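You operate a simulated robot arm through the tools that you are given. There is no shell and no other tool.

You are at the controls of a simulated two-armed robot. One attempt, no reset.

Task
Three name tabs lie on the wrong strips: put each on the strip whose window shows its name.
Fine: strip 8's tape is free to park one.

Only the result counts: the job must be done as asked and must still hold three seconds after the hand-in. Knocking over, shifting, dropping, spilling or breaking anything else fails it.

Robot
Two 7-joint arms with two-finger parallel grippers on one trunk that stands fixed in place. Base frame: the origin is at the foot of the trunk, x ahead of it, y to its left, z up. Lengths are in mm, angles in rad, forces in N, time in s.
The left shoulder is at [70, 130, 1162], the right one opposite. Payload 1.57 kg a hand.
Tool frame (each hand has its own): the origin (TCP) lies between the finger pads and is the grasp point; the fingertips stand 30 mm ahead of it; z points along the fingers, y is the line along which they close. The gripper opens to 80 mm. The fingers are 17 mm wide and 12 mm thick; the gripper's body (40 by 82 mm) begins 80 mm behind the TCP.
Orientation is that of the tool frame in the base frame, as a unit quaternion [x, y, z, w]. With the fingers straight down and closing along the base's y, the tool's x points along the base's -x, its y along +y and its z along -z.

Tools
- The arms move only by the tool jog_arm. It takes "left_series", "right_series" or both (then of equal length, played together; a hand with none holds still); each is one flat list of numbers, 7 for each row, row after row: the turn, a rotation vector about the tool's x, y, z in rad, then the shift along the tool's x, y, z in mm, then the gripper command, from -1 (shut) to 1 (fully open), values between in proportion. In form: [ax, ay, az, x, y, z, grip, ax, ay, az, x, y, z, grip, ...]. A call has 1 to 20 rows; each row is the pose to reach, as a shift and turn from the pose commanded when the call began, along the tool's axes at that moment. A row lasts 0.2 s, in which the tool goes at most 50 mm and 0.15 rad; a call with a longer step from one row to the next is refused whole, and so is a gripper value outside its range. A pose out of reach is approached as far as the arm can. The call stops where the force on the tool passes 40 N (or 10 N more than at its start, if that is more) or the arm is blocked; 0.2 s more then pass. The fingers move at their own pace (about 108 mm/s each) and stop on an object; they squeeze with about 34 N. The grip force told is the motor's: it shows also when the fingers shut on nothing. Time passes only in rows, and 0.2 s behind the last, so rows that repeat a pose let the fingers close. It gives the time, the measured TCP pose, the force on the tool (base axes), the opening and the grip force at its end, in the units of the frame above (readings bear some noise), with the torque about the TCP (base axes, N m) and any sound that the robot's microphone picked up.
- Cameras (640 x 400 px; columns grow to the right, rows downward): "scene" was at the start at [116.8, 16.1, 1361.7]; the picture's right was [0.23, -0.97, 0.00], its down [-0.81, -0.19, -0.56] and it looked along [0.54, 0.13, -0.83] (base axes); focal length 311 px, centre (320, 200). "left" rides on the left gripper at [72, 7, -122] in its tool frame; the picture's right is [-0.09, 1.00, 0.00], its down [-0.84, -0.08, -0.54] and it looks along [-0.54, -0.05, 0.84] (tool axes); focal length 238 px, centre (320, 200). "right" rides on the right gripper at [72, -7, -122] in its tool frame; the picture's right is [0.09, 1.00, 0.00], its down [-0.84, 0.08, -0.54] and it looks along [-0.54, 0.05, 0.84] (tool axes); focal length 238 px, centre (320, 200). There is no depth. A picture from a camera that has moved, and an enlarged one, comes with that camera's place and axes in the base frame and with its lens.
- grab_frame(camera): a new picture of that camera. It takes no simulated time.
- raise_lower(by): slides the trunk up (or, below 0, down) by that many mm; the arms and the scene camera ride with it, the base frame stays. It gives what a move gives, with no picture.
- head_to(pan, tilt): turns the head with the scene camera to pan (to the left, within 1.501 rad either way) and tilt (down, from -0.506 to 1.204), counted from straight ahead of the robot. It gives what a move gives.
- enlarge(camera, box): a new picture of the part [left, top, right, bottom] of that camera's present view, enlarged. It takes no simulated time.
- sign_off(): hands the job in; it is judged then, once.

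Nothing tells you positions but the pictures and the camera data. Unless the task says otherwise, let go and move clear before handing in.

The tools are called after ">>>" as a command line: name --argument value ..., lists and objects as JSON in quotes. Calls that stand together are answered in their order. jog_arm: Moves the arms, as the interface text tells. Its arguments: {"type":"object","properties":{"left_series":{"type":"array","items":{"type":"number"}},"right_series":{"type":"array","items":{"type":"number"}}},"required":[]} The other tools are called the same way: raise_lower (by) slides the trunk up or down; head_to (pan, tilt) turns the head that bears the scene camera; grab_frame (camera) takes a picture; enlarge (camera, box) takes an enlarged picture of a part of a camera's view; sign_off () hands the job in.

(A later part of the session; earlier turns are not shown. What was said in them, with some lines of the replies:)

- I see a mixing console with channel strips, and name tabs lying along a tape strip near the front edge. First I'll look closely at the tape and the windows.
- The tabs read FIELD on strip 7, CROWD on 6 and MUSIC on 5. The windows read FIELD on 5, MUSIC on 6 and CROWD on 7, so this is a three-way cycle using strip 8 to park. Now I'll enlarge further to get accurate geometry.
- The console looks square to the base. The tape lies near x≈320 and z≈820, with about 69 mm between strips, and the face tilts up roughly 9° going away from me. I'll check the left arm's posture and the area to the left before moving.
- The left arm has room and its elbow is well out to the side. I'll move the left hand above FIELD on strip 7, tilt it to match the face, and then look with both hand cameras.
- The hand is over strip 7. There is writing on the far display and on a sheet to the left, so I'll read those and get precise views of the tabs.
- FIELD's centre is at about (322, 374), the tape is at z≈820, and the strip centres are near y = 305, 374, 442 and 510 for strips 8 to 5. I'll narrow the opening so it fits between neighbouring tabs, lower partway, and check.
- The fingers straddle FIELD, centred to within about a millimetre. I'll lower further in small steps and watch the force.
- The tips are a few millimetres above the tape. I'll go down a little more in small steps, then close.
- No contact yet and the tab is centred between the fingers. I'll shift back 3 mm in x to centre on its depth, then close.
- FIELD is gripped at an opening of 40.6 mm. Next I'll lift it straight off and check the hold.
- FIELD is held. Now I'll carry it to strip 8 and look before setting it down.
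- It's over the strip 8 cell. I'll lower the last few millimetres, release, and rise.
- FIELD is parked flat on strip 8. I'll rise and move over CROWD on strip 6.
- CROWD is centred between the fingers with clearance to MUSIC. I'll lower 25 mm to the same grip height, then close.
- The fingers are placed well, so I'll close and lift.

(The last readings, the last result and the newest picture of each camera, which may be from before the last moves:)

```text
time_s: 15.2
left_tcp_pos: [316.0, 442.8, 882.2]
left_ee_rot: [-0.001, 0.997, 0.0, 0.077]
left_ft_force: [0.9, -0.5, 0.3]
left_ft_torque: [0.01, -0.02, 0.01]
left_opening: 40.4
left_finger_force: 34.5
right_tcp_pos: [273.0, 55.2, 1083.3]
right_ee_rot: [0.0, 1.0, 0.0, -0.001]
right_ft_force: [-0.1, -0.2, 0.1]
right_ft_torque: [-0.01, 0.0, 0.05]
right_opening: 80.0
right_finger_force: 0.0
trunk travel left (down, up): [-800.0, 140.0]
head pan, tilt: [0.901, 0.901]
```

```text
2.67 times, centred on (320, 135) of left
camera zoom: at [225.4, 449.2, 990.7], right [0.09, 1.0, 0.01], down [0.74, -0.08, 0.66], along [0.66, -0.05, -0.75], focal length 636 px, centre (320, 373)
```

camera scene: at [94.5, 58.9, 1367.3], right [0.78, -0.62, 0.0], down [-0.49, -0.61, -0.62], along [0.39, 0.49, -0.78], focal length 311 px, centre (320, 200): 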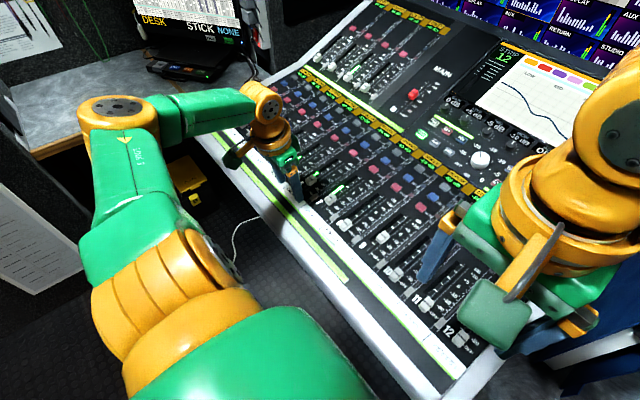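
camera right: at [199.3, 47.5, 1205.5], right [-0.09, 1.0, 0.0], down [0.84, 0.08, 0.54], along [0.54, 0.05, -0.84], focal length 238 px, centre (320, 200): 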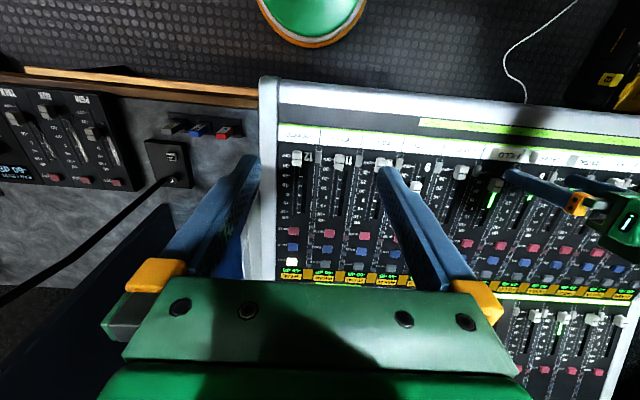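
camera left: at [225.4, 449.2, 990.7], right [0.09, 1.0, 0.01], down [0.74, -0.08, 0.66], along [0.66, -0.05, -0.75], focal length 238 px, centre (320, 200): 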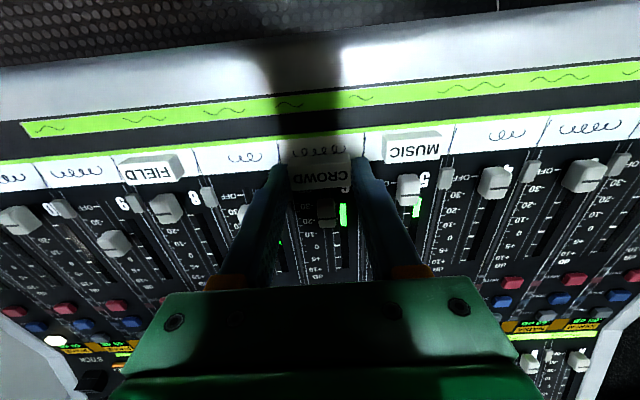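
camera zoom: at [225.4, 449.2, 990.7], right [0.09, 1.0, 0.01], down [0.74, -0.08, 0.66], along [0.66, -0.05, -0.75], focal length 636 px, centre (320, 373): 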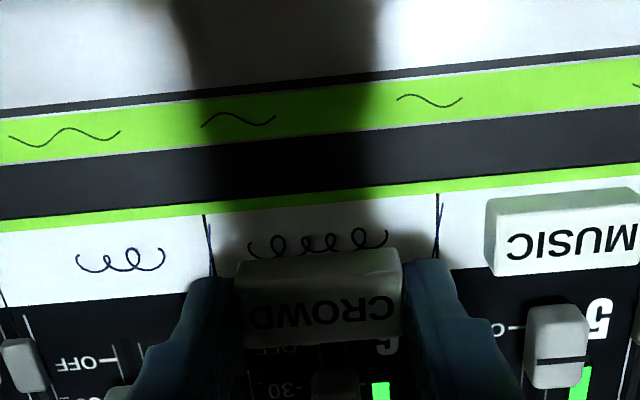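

CROWD is held. I'll carry it to strip 7, stop just above the tape, and check the centring.

>>> jog_arm --left_series '[0, 0, 0, 0, -23, 0, -1, 0, 0, 0, 0, -46, 0, -1, 0, 0, 0, 0, -70.5, 0, -1, 0, 0, 0, 0, -70.5, 15, -1, 0, 0, 0, 0, -70.5, 24, -1, 0, 0, 0, 0, -70.5, 24, -1]'

>>> enlarge --camera "left" --box '[200, 60, 440, 210]'

>>> enlarge --camera "scene" --box '[250, 160, 410, 260]'

```text
time_s: 16.6
left_tcp_pos: [318.5, 373.8, 857.6]
left_ee_rot: [0.0, 0.997, -0.001, 0.078]
left_ft_force: [-0.8, 0.4, -1.1]
left_ft_torque: [0.03, 0.0, 0.0]
left_opening: 40.7
left_finger_force: 34.1
right_tcp_pos: [272.1, 54.5, 1083.9]
right_ee_rot: [0.0, 1.0, -0.001, 0.0]
right_ft_force: [-0.2, 0.6, 0.9]
right_ft_torque: [-0.01, 0.01, 0.02]
right_opening: 79.9
right_finger_force: 0.1
trunk travel left (down, up): [-800.0, 140.0]
head pan, tilt: [0.901, 0.901]
```

```text
2.67 times, centred on (320, 135) of left
camera zoom: at [228.8, 379.1, 967.4], right [0.09, 1.0, 0.01], down [0.74, -0.08, 0.66], along [0.66, -0.05, -0.75], focal length 636 px, centre (320, 373)
```

zoom: 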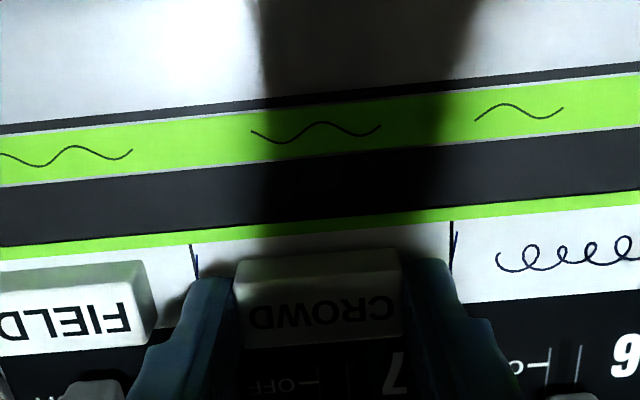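

```text
4.00 times, centred on (330, 210) of scene
camera zoom: at [94.5, 58.9, 1367.3], right [0.78, -0.62, 0.0], down [-0.49, -0.61, -0.62], along [0.39, 0.49, -0.78], focal length 1242 px, centre (280, 160)
```

zoom: 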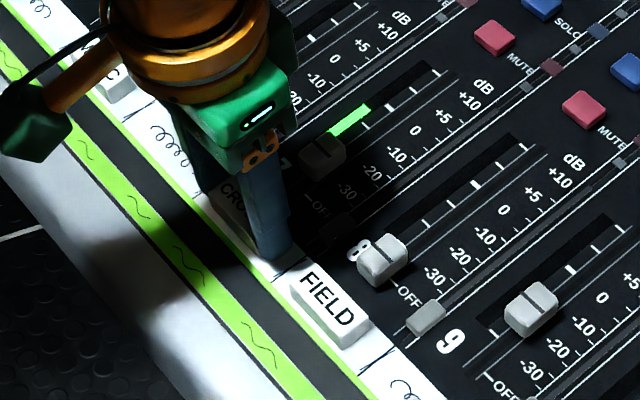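

It's centred in cell 7, so I'll lower and release, then rise and go over MUSIC on strip 5.

>>> jog_arm --left_series '[0, 0, 0, 0, 0.8, 3, -1, 0, 0, 0, 0, 0.8, 5.7, -1, 0, 0, 0, 0, 0.8, 5.7, -1, 0, 0, 0, 0, 0.8, 5.7, 0.1, 0, 0, 0, 0, 0.8, 5.7, 0.36, 0, 0, 0, 0, 0.8, 5.7, 0.36]'

>>> enlarge --camera "left" --box '[200, 60, 440, 210]'

```text
time_s: 18.1
left_tcp_pos: [320.2, 375.6, 852.5]
left_ee_rot: [0.0, 0.997, -0.001, 0.077]
left_ft_force: [0.6, -0.5, -0.8]
left_ft_torque: [0.01, -0.01, -0.01]
left_opening: 54.4
left_finger_force: 0.1
right_tcp_pos: [272.9, 55.2, 1083.9]
right_ee_rot: [0.0, 1.0, 0.0, 0.0]
right_ft_force: [0.2, 0.1, 0.3]
right_ft_torque: [0.02, 0.02, 0.01]
right_opening: 80.0
right_finger_force: 0.0
trunk travel left (down, up): [-800.0, 140.0]
head pan, tilt: [0.901, 0.901]
```

```text
2.67 times, centred on (320, 135) of left
camera zoom: at [229.8, 379.9, 961.7], right [0.09, 1.0, 0.01], down [0.74, -0.08, 0.66], along [0.66, -0.05, -0.75], focal length 636 px, centre (320, 373)
```

zoom: 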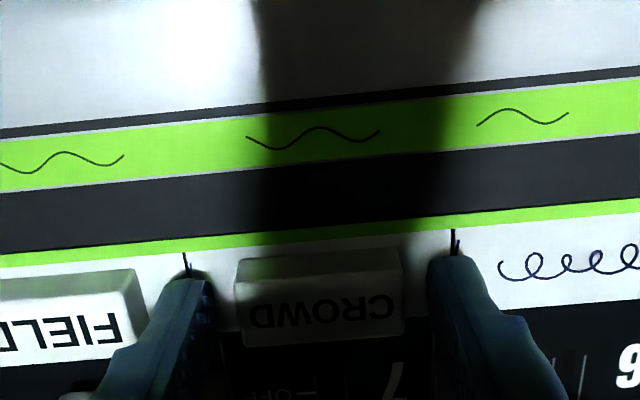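

CROWD is down on strip 7. Now I'll rise and go to MUSIC on strip 5.

>>> jog_arm --left_series '[0, 0, 0, 0, 0, -20, 0.36, 0, 0, 0, 0, 0, -40, 0.36, 0, 0, 0, 0, 35, -40, 0.4, 0, 0, 0, 0, 70, -40, 0.4, 0, 0, 0, 0, 105, -40, 0.4, 0, 0, 0, 0, 139, -40, 0.4, 0, 0, 0, 0, 139, -25, 0.4, 0, 0, 0, 0, 139, -25, 0.4]'

>>> enlarge --camera "left" --box '[200, 60, 440, 210]'

>>> grab_frame --camera "scene"

```text
time_s: 19.9
left_tcp_pos: [315.6, 513.0, 876.5]
left_ee_rot: [0.0, 0.997, 0.0, 0.078]
left_ft_force: [0.1, 0.2, -0.5]
left_ft_torque: [-0.01, -0.01, 0.0]
left_opening: 56.0
left_finger_force: 0.1
right_tcp_pos: [271.8, 55.8, 1083.6]
right_ee_rot: [0.0, 1.0, 0.0, 0.0]
right_ft_force: [0.1, -0.7, -0.4]
right_ft_torque: [0.02, -0.01, 0.06]
right_opening: 80.2
right_finger_force: 0.1
trunk travel left (down, up): [-800.0, 140.0]
head pan, tilt: [0.901, 0.901]
```

```text
2.67 times, centred on (320, 135) of left
camera zoom: at [226.3, 519.3, 986.5], right [0.09, 1.0, 0.01], down [0.74, -0.08, 0.66], along [0.66, -0.05, -0.75], focal length 636 px, centre (320, 373)
```

zoom: 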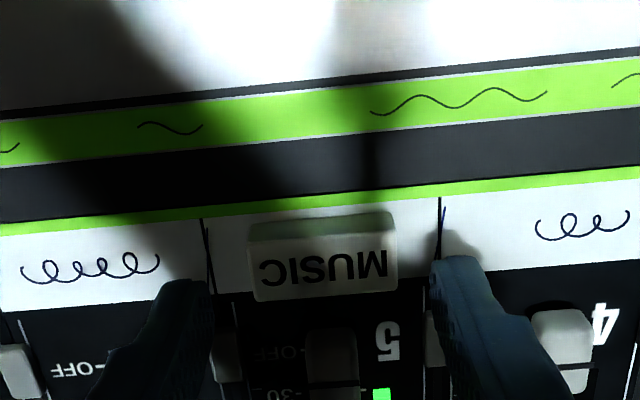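

```text
taken
camera scene: at [94.2, 59.0, 1367.3], right [0.78, -0.62, 0.0], down [-0.49, -0.61, -0.62], along [0.39, 0.49, -0.78], focal length 311 px, centre (320, 200)
```

scene: 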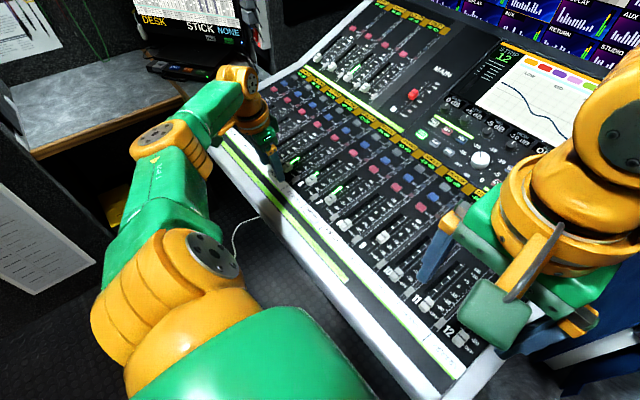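

MUSIC sits centred under the fingers. I'll lower 25 mm and check, then grip.

>>> jog_arm --left_series '[0, 0, 0, 0, 0, 10, 0.4, 0, 0, 0, 0, 0, 18, 0.4, 0, 0, 0, 0, 0, 22, 0.4, 0, 0, 0, 0, 0, 25, 0.4, 0, 0, 0, 0, 0, 25, 0.4]'

>>> enlarge --camera "left" --box '[220, 90, 420, 215]'

>>> grab_frame --camera "scene"

```text
time_s: 21.1
left_tcp_pos: [319.4, 513.7, 851.5]
left_ee_rot: [0.001, 0.997, 0.0, 0.077]
left_ft_force: [0.1, 0.2, 0.1]
left_ft_torque: [0.03, 0.01, 0.0]
left_opening: 56.3
left_finger_force: 0.0
right_tcp_pos: [272.6, 54.9, 1083.5]
right_ee_rot: [0.0, 1.0, 0.0, 0.0]
right_ft_force: [0.3, -0.6, 0.3]
right_ft_torque: [-0.01, -0.02, 0.0]
right_opening: 80.1
right_finger_force: 0.0
trunk travel left (down, up): [-800.0, 140.0]
head pan, tilt: [0.901, 0.901]
```

```text
3.20 times, centred on (320, 152) of left
camera zoom: at [229.8, 518.9, 961.6], right [0.09, 1.0, 0.01], down [0.74, -0.08, 0.66], along [0.66, -0.05, -0.75], focal length 763 px, centre (320, 352)
```

zoom: 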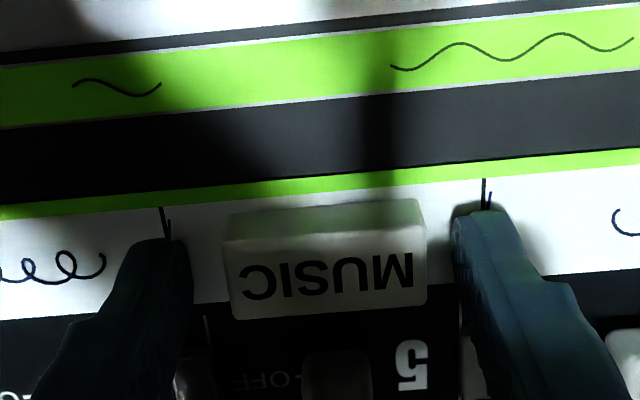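

```text
taken
camera scene: at [94.5, 59.2, 1367.2], right [0.78, -0.62, 0.0], down [-0.49, -0.61, -0.62], along [0.39, 0.49, -0.78], focal length 311 px, centre (320, 200)
```

scene: 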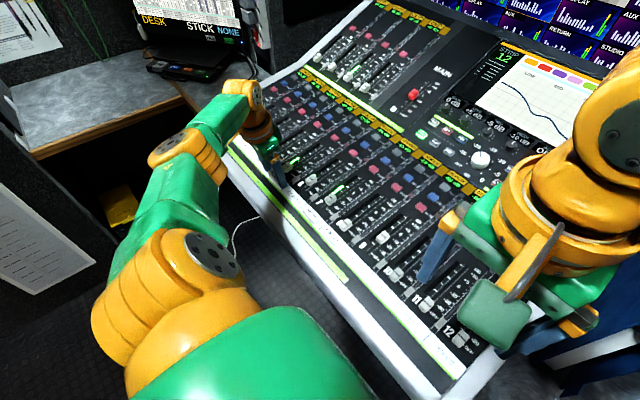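

MUSIC lies between the fingers, so I'll close on it and lift.

>>> jog_arm --left_series '[0, 0, 0, 0, 1, 0, 0.4, 0, 0, 0, 0, 1, 0, 0.2, 0, 0, 0, 0, 1, 0, -1, 0, 0, 0, 0, 1, 0, -1, 0, 0, 0, 0, 1, 0, -1, 0, 0, 0, 0, 1, -4, -1, 0, 0, 0, 0, 1, -15, -1, 0, 0, 0, 0, 1, -30, -1, 0, 0, 0, 0, 1, -30, -1]'

>>> enlarge --camera "left" --box '[200, 60, 440, 210]'

```text
time_s: 23.1
left_tcp_pos: [314.1, 514.6, 882.0]
left_ee_rot: [0.0, 0.997, 0.0, 0.077]
left_ft_force: [0.4, 0.0, 0.0]
left_ft_torque: [-0.03, 0.01, 0.03]
left_opening: 40.6
left_finger_force: 33.7
right_tcp_pos: [272.3, 55.7, 1083.4]
right_ee_rot: [0.0, 1.0, 0.0, 0.001]
right_ft_force: [-0.4, 1.0, 0.4]
right_ft_torque: [-0.01, 0.01, 0.01]
right_opening: 80.0
right_finger_force: 0.1
trunk travel left (down, up): [-800.0, 140.0]
head pan, tilt: [0.901, 0.901]
```

```text
2.67 times, centred on (320, 135) of left
camera zoom: at [224.8, 519.7, 991.4], right [0.09, 1.0, 0.01], down [0.74, -0.08, 0.66], along [0.66, -0.05, -0.75], focal length 636 px, centre (320, 373)
```

zoom: 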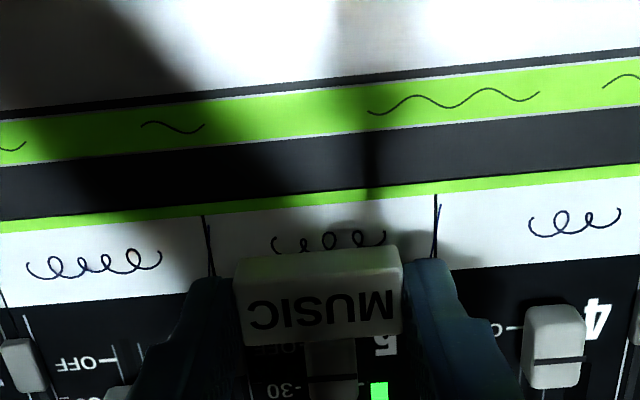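

MUSIC is held. I'll carry it to strip 6 and stop just above the tape.

>>> jog_arm --left_series '[0, 0, 0, 0, -23, 0, -1, 0, 0, 0, 0, -46, 0, -1, 0, 0, 0, 0, -70.3, 0, -1, 0, 0, 0, 0, -70.3, 15, -1, 0, 0, 0, 0, -70.3, 24, -1, 0, 0, 0, 0, -70.3, 24, -1]'

>>> enlarge --camera "left" --box '[200, 60, 440, 210]'

```text
time_s: 24.4
left_tcp_pos: [318.9, 443.0, 858.1]
left_ee_rot: [0.0, 0.997, 0.0, 0.078]
left_ft_force: [0.1, 0.3, -1.2]
left_ft_torque: [0.0, -0.01, 0.0]
left_opening: 40.6
left_finger_force: 33.4
right_tcp_pos: [272.0, 55.3, 1083.8]
right_ee_rot: [0.0, 1.0, 0.001, 0.0]
right_ft_force: [0.1, -0.3, -0.1]
right_ft_torque: [0.03, 0.02, -0.02]
right_opening: 80.1
right_finger_force: 0.0
trunk travel left (down, up): [-800.0, 140.0]
head pan, tilt: [0.901, 0.901]
```

```text
2.67 times, centred on (320, 135) of left
camera zoom: at [228.8, 449.7, 967.8], right [0.09, 1.0, 0.01], down [0.74, -0.08, 0.67], along [0.66, -0.05, -0.75], focal length 636 px, centre (320, 373)
```

zoom: 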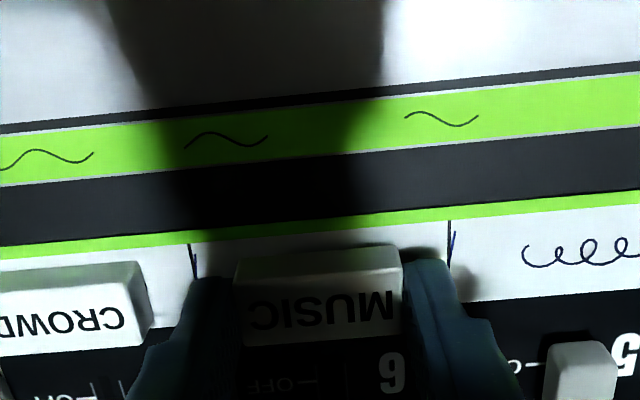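

MUSIC is centred in cell 6. I'll lower, release, and rise.

>>> jog_arm --left_series '[0, 0, 0, 0, 0.3, 3, -1, 0, 0, 0, 0, 0.3, 5.7, -1, 0, 0, 0, 0, 0.3, 5.7, -1, 0, 0, 0, 0, 0.3, 5.7, 0.1, 0, 0, 0, 0, 0.3, 5.7, 0.36, 0, 0, 0, 0, 0.3, 5.7, 0.36, 0, 0, 0, 0, 0.3, -14, 0.36, 0, 0, 0, 0, 0.3, -34, 0.36, 0, 0, 0, 0, 0.3, -34, 0.36]'

>>> grab_frame --camera "left"

>>> enlarge --camera "left" --box '[100, 100, 460, 210]'

```text
time_s: 26.4
left_tcp_pos: [313.7, 444.7, 892.3]
left_ee_rot: [0.001, 0.997, -0.001, 0.078]
left_ft_force: [-0.2, 0.0, 0.3]
left_ft_torque: [-0.02, 0.02, 0.03]
left_opening: 54.6
left_finger_force: 0.1
right_tcp_pos: [273.7, 54.9, 1083.2]
right_ee_rot: [0.0, 1.0, 0.0, 0.0]
right_ft_force: [0.0, -0.5, 0.6]
right_ft_torque: [0.02, 0.02, -0.02]
right_opening: 80.0
right_finger_force: 0.1
trunk travel left (down, up): [-800.0, 140.0]
head pan, tilt: [0.901, 0.901]
```

```text
taken
camera left: at [223.4, 450.0, 1001.5], right [0.09, 1.0, 0.01], down [0.74, -0.08, 0.66], along [0.66, -0.05, -0.75], focal length 238 px, centre (320, 200)
```

left: 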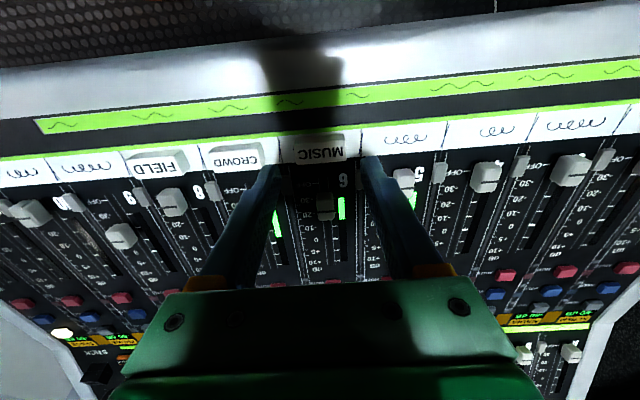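

```text
1.78 times, centred on (280, 155) of left
camera zoom: at [223.4, 450.0, 1001.5], right [0.09, 1.0, 0.01], down [0.74, -0.08, 0.66], along [0.66, -0.05, -0.75], focal length 424 px, centre (391, 280)
```

zoom: 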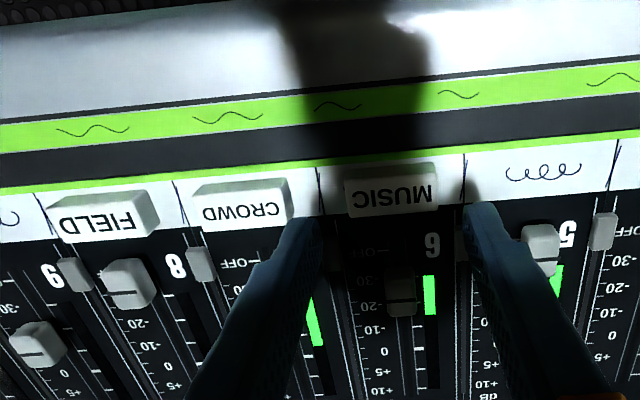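

MUSIC is on strip 6 and CROWD on strip 7. Now I'll go back to FIELD on strip 8.

>>> jog_arm --left_series '[0, 0, 0, 0, -35, 0, 0.36, 0, 0, 0, 0, -70, 0, 0.36, 0, 0, 0, 0, -105, 0, 0.36, 0, 0, 0, 0, -139, 0, 0.4, 0, 0, 0, 0, -139, 15, 0.4, 0, 0, 0, 0, -139, 15, 0.4]'

>>> enlarge --camera "left" --box '[200, 60, 440, 210]'

```text
time_s: 27.9
left_tcp_pos: [315.7, 307.0, 877.2]
left_ee_rot: [0.0, 0.997, -0.001, 0.078]
left_ft_force: [0.6, -0.8, 0.6]
left_ft_torque: [0.01, 0.01, 0.0]
left_opening: 56.1
left_finger_force: 0.0
right_tcp_pos: [272.0, 55.1, 1082.3]
right_ee_rot: [0.0, 1.0, 0.0, 0.0]
right_ft_force: [-0.6, 0.7, 0.4]
right_ft_torque: [-0.02, -0.02, -0.01]
right_opening: 80.1
right_finger_force: 0.0
trunk travel left (down, up): [-800.0, 140.0]
head pan, tilt: [0.901, 0.901]
```

```text
2.67 times, centred on (320, 135) of left
camera zoom: at [225.9, 311.4, 987.1], right [0.09, 1.0, 0.01], down [0.74, -0.08, 0.66], along [0.66, -0.05, -0.75], focal length 636 px, centre (320, 373)
```

zoom: 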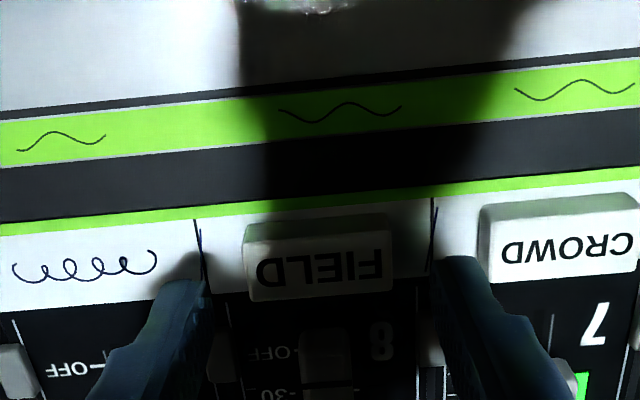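

FIELD is under the fingers, so I'll lower with a slight y correction and check.

>>> jog_arm --left_series '[0, 0, 0, 0, -0.8, 10, 0.4, 0, 0, 0, 0, -0.8, 18, 0.4, 0, 0, 0, 0, -0.8, 22, 0.4, 0, 0, 0, 0, -0.8, 25, 0.4, 0, 0, 0, 0, -0.8, 25, 0.4]'

>>> enlarge --camera "left" --box '[220, 90, 420, 215]'

```text
time_s: 29.1
left_tcp_pos: [318.6, 304.7, 852.8]
left_ee_rot: [0.0, 0.997, 0.001, 0.078]
left_ft_force: [-0.1, -0.4, 0.4]
left_ft_torque: [-0.01, -0.01, 0.0]
left_opening: 55.9
left_finger_force: 0.0
right_tcp_pos: [272.6, 56.2, 1083.9]
right_ee_rot: [0.0, 1.0, 0.0, -0.001]
right_ft_force: [-0.5, -0.3, -0.6]
right_ft_torque: [0.01, 0.03, -0.02]
right_opening: 80.0
right_finger_force: 0.1
trunk travel left (down, up): [-800.0, 140.0]
head pan, tilt: [0.901, 0.901]
```

```text
3.20 times, centred on (320, 152) of left
camera zoom: at [229.9, 310.2, 962.0], right [0.09, 1.0, 0.01], down [0.74, -0.08, 0.66], along [0.66, -0.05, -0.75], focal length 763 px, centre (320, 352)
```

zoom: 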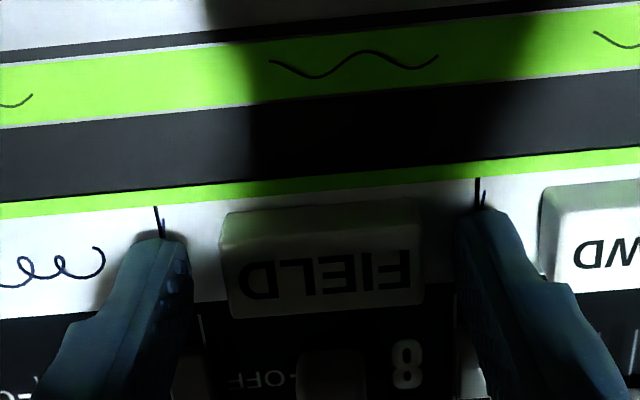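

FIELD is well centred, so I'll grip and lift 40 mm.

>>> jog_arm --left_series '[0, 0, 0, 0, 0, 0, 0.2, 0, 0, 0, 0, 0, 0, -1, 0, 0, 0, 0, 0, 0, -1, 0, 0, 0, 0, 0, 0, -1, 0, 0, 0, 0, 0, -4, -1, 0, 0, 0, 0, 0, -15, -1, 0, 0, 0, 0, 0, -30, -1, 0, 0, 0, 0, 0, -40, -1, 0, 0, 0, 0, 0, -40, -1]'

>>> enlarge --camera "left" --box '[200, 60, 440, 210]'

```text
time_s: 31.1
left_tcp_pos: [313.1, 304.8, 892.4]
left_ee_rot: [0.0, 0.997, 0.0, 0.078]
left_ft_force: [0.5, 0.6, -0.8]
left_ft_torque: [0.01, 0.02, 0.0]
left_opening: 40.6
left_finger_force: 33.8
right_tcp_pos: [272.6, 55.9, 1083.1]
right_ee_rot: [0.0, 1.0, 0.0, 0.0]
right_ft_force: [-0.5, 0.4, -0.2]
right_ft_torque: [0.01, 0.0, -0.04]
right_opening: 79.8
right_finger_force: 0.1
trunk travel left (down, up): [-800.0, 140.0]
head pan, tilt: [0.901, 0.901]
```

```text
2.67 times, centred on (320, 135) of left
camera zoom: at [223.5, 310.3, 1001.3], right [0.09, 1.0, 0.01], down [0.74, -0.08, 0.66], along [0.66, -0.05, -0.75], focal length 636 px, centre (320, 373)
```

zoom: 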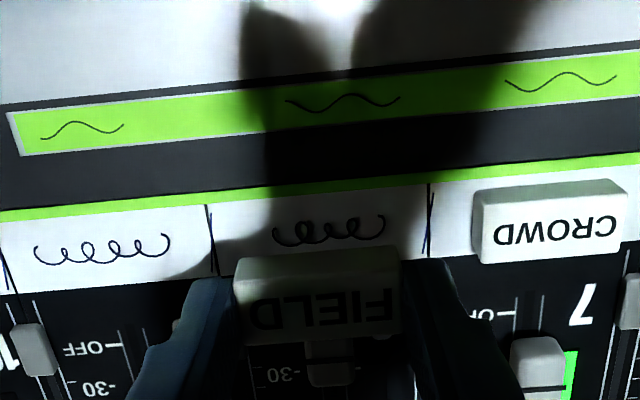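

FIELD is held. I'll carry it over to strip 5 and stop just above the tape.

>>> jog_arm --left_series '[0, 0, 0, 0, 35, 0, -1, 0, 0, 0, 0, 70, 0, -1, 0, 0, 0, 0, 105, 0, -1, 0, 0, 0, 0, 140, 0, -1, 0, 0, 0, 0, 175, 0, -1, 0, 0, 0, 0, 209, 0, -1, 0, 0, 0, 0, 209, 0, -1, 0, 0, 0, 0, 209, 18, -1, 0, 0, 0, 0, 209, 34, -1, 0, 0, 0, 0, 209, 34, -1]'

>>> enlarge --camera "left" --box '[200, 60, 440, 210]'

```text
time_s: 33.2
left_tcp_pos: [319.4, 514.0, 858.4]
left_ee_rot: [0.0, 0.997, -0.001, 0.077]
left_ft_force: [0.1, -0.2, -0.6]
left_ft_torque: [0.0, -0.03, 0.01]
left_opening: 40.4
left_finger_force: 33.8
right_tcp_pos: [272.3, 55.0, 1083.2]
right_ee_rot: [0.0, 1.0, 0.001, 0.0]
right_ft_force: [-0.5, 0.1, 0.2]
right_ft_torque: [-0.01, -0.05, 0.02]
right_opening: 80.1
right_finger_force: 0.0
trunk travel left (down, up): [-800.0, 140.0]
head pan, tilt: [0.901, 0.901]
```

```text
2.67 times, centred on (320, 135) of left
camera zoom: at [228.9, 518.6, 967.4], right [0.09, 1.0, 0.01], down [0.74, -0.08, 0.66], along [0.66, -0.05, -0.75], focal length 636 px, centre (320, 373)
```

zoom: 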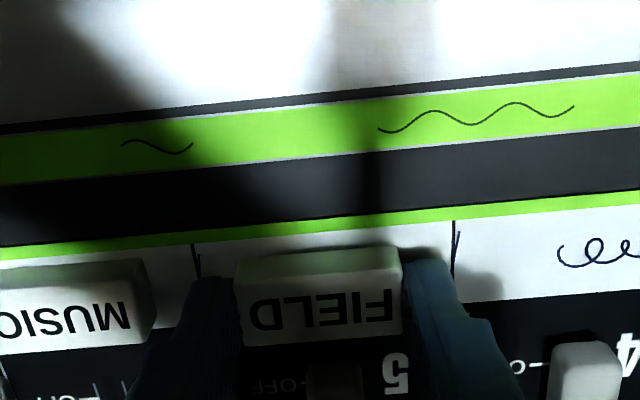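

It's nearly centred in cell 5. I'll add about 1 mm in y, lower, release, and rise clear.

>>> jog_arm --left_series '[0, 0, 0, 0, 1.2, 3, -1, 0, 0, 0, 0, 1.2, 5.7, -1, 0, 0, 0, 0, 1.2, 5.7, -1, 0, 0, 0, 0, 1.2, 5.7, 0.1, 0, 0, 0, 0, 1.2, 5.7, 0.36, 0, 0, 0, 0, 1.2, 5.7, 0.36, 0, 0, 0, 0, 1.2, -14, 0.36, 0, 0, 0, 0, 1.2, -34, 0.36, 0, 0, 0, 0, 1.2, -70, 0.36, 0, 0, 0, 0, 1.2, -70, 0.36]'

>>> grab_frame --camera "left"

>>> enlarge --camera "left" --box '[80, 80, 420, 210]'

>>> enlarge --camera "right" --box '[440, 120, 600, 220]'

```text
time_s: 35.5
left_tcp_pos: [308.2, 515.2, 926.6]
left_ee_rot: [-0.001, 0.997, 0.0, 0.077]
left_ft_force: [0.2, -0.1, 1.1]
left_ft_torque: [0.02, 0.03, -0.01]
left_opening: 54.5
left_finger_force: 0.1
right_tcp_pos: [271.6, 55.3, 1083.5]
right_ee_rot: [0.0, 1.0, 0.0, 0.0]
right_ft_force: [0.2, 0.6, -0.1]
right_ft_torque: [-0.01, 0.01, 0.0]
right_opening: 79.7
right_finger_force: 0.1
trunk travel left (down, up): [-800.0, 140.0]
head pan, tilt: [0.901, 0.901]
```

```text
taken
camera left: at [218.4, 520.4, 1036.6], right [0.09, 1.0, 0.01], down [0.74, -0.08, 0.66], along [0.66, -0.05, -0.75], focal length 238 px, centre (320, 200)
```

left: 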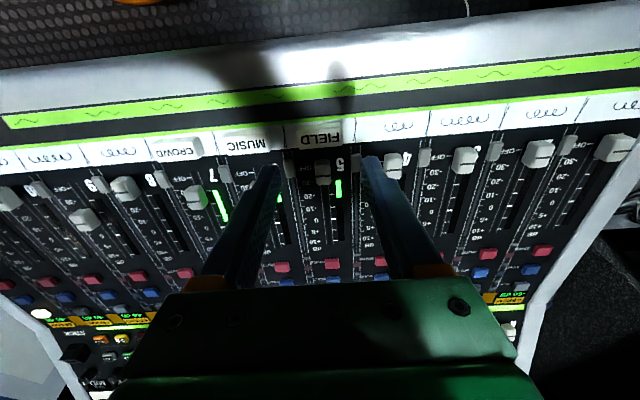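

```text
1.88 times, centred on (250, 145) of left
camera zoom: at [218.4, 520.4, 1036.6], right [0.09, 1.0, 0.01], down [0.74, -0.08, 0.66], along [0.66, -0.05, -0.75], focal length 449 px, centre (452, 304)
```

zoom: 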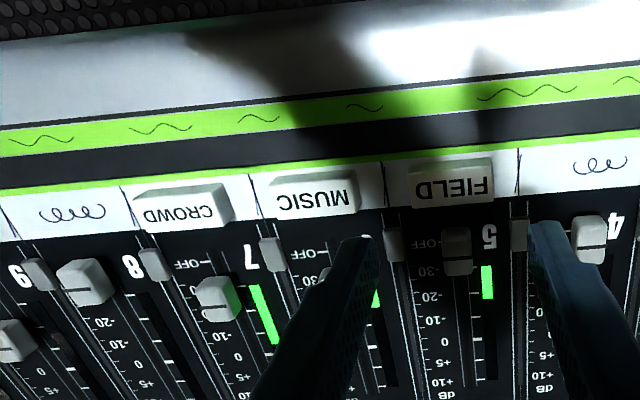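

```text
4.00 times, centred on (520, 170) of right
camera zoom: at [199.6, 47.9, 1205.4], right [-0.09, 1.0, 0.0], down [0.84, 0.08, 0.54], along [0.54, 0.05, -0.84], focal length 953 px, centre (-480, 320)
```

zoom: 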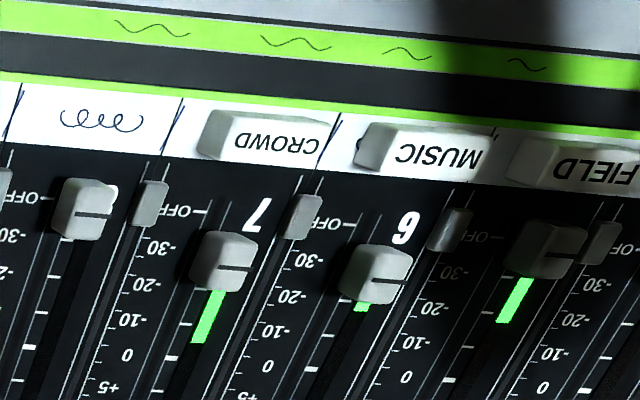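

All three tabs are on their tapes. I'll back the hand up and away, then check the windows and strips one last time.

>>> jog_arm --left_series '[0, 0, 0, 10, -10, -40, 0.36, 0, 0, 0, 20, -20, -80, 0.36, 0, 0, 0, 30, -30, -110, 0.36, 0, 0, 0, 30, -30, -110, 0.36]'

>>> head_to --pan 0.5 --tilt 0.9

>>> grab_frame --camera "scene"

>>> enlarge --camera "scene" --box '[80, 60, 340, 222]'

>>> grab_frame --camera "left"

```text
time_s: 36.5
left_tcp_pos: [260.7, 485.4, 1032.6]
left_ee_rot: [0.0, 0.997, 0.0, 0.078]
left_ft_force: [-0.2, -1.0, 1.2]
left_ft_torque: [0.01, -0.01, -0.02]
left_opening: 54.5
left_finger_force: 0.0
right_tcp_pos: [272.4, 55.4, 1083.4]
right_ee_rot: [0.0, 1.0, 0.001, 0.0]
right_ft_force: [0.4, -0.3, -0.3]
right_ft_torque: [0.02, -0.01, -0.03]
right_opening: 80.0
right_finger_force: 0.0
trunk travel left (down, up): [-800.0, 140.0]
head pan, tilt: [0.901, 0.901]
```

```text
time_s: 37.3
left_tcp_pos: [261.3, 485.8, 1032.5]
left_ee_rot: [0.0, 0.997, 0.001, 0.077]
left_ft_force: [0.8, -0.4, -0.2]
left_ft_torque: [0.03, -0.01, 0.03]
left_opening: 54.4
left_finger_force: 0.2
right_tcp_pos: [272.3, 54.8, 1084.1]
right_ee_rot: [0.001, 1.0, 0.0, -0.001]
right_ft_force: [0.2, 0.2, -0.1]
right_ft_torque: [0.0, 0.01, 0.0]
right_opening: 79.9
right_finger_force: 0.0
trunk travel left (down, up): [-800.0, 140.0]
head pan, tilt: [0.499, 0.901]
```

```text
taken
camera scene: at [113.9, 36.2, 1367.2], right [0.48, -0.88, 0.0], down [-0.69, -0.38, -0.62], along [0.55, 0.3, -0.78], focal length 311 px, centre (320, 200)
```

scene: 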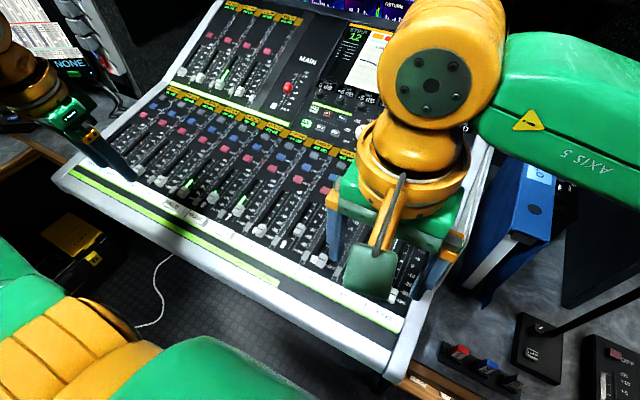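

```text
2.46 times, centred on (210, 141) of scene
camera zoom: at [113.9, 36.2, 1367.2], right [0.48, -0.88, 0.0], down [-0.69, -0.38, -0.62], along [0.55, 0.3, -0.78], focal length 764 px, centre (591, 345)
```

zoom: 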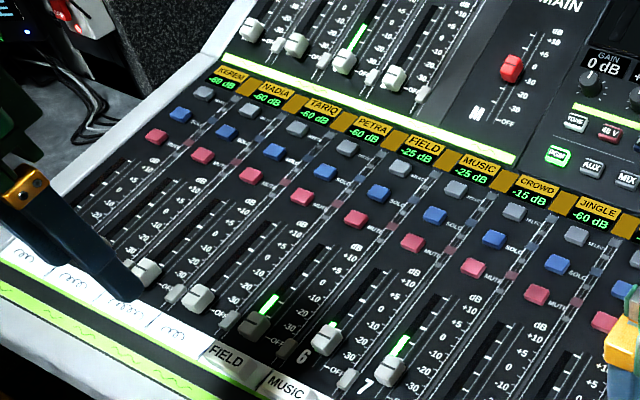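

```text
taken
camera left: at [171.0, 490.8, 1141.3], right [0.09, 1.0, 0.01], down [0.74, -0.08, 0.66], along [0.66, -0.05, -0.75], focal length 238 px, centre (320, 200)
```

left: 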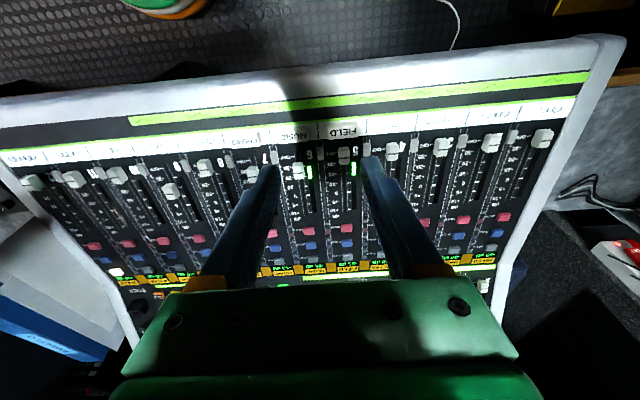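

The FIELD, MUSIC and CROWD windows line up with strips 5, 6 and 7. Each now has its matching tab, strip 8's tape is clear again and the hand is away, so I'm handing in.

>>> sign_off

```text
The job is handed in.
```

The three name tabs are now on the strips whose windows show their names, and the job is handed in. No result came back with the hand-in, so I can only say how things looked beforehand.

| Tab | Was on strip | Now on strip |
|---|---|---|
| FIELD | 7 | 5 |
| MUSIC | 5 | 6 |
| CROWD | 6 | 7 |

I parked FIELD on strip 8's tape while moving the other two, and that tape is empty again. In the last pictures all three tabs were lying flat on their tapes, each about centred in its cell.

I saw no sign of anything else on the console being touched, and the force readings stayed near zero throughout. The left hand had let go and moved clear before I handed in.
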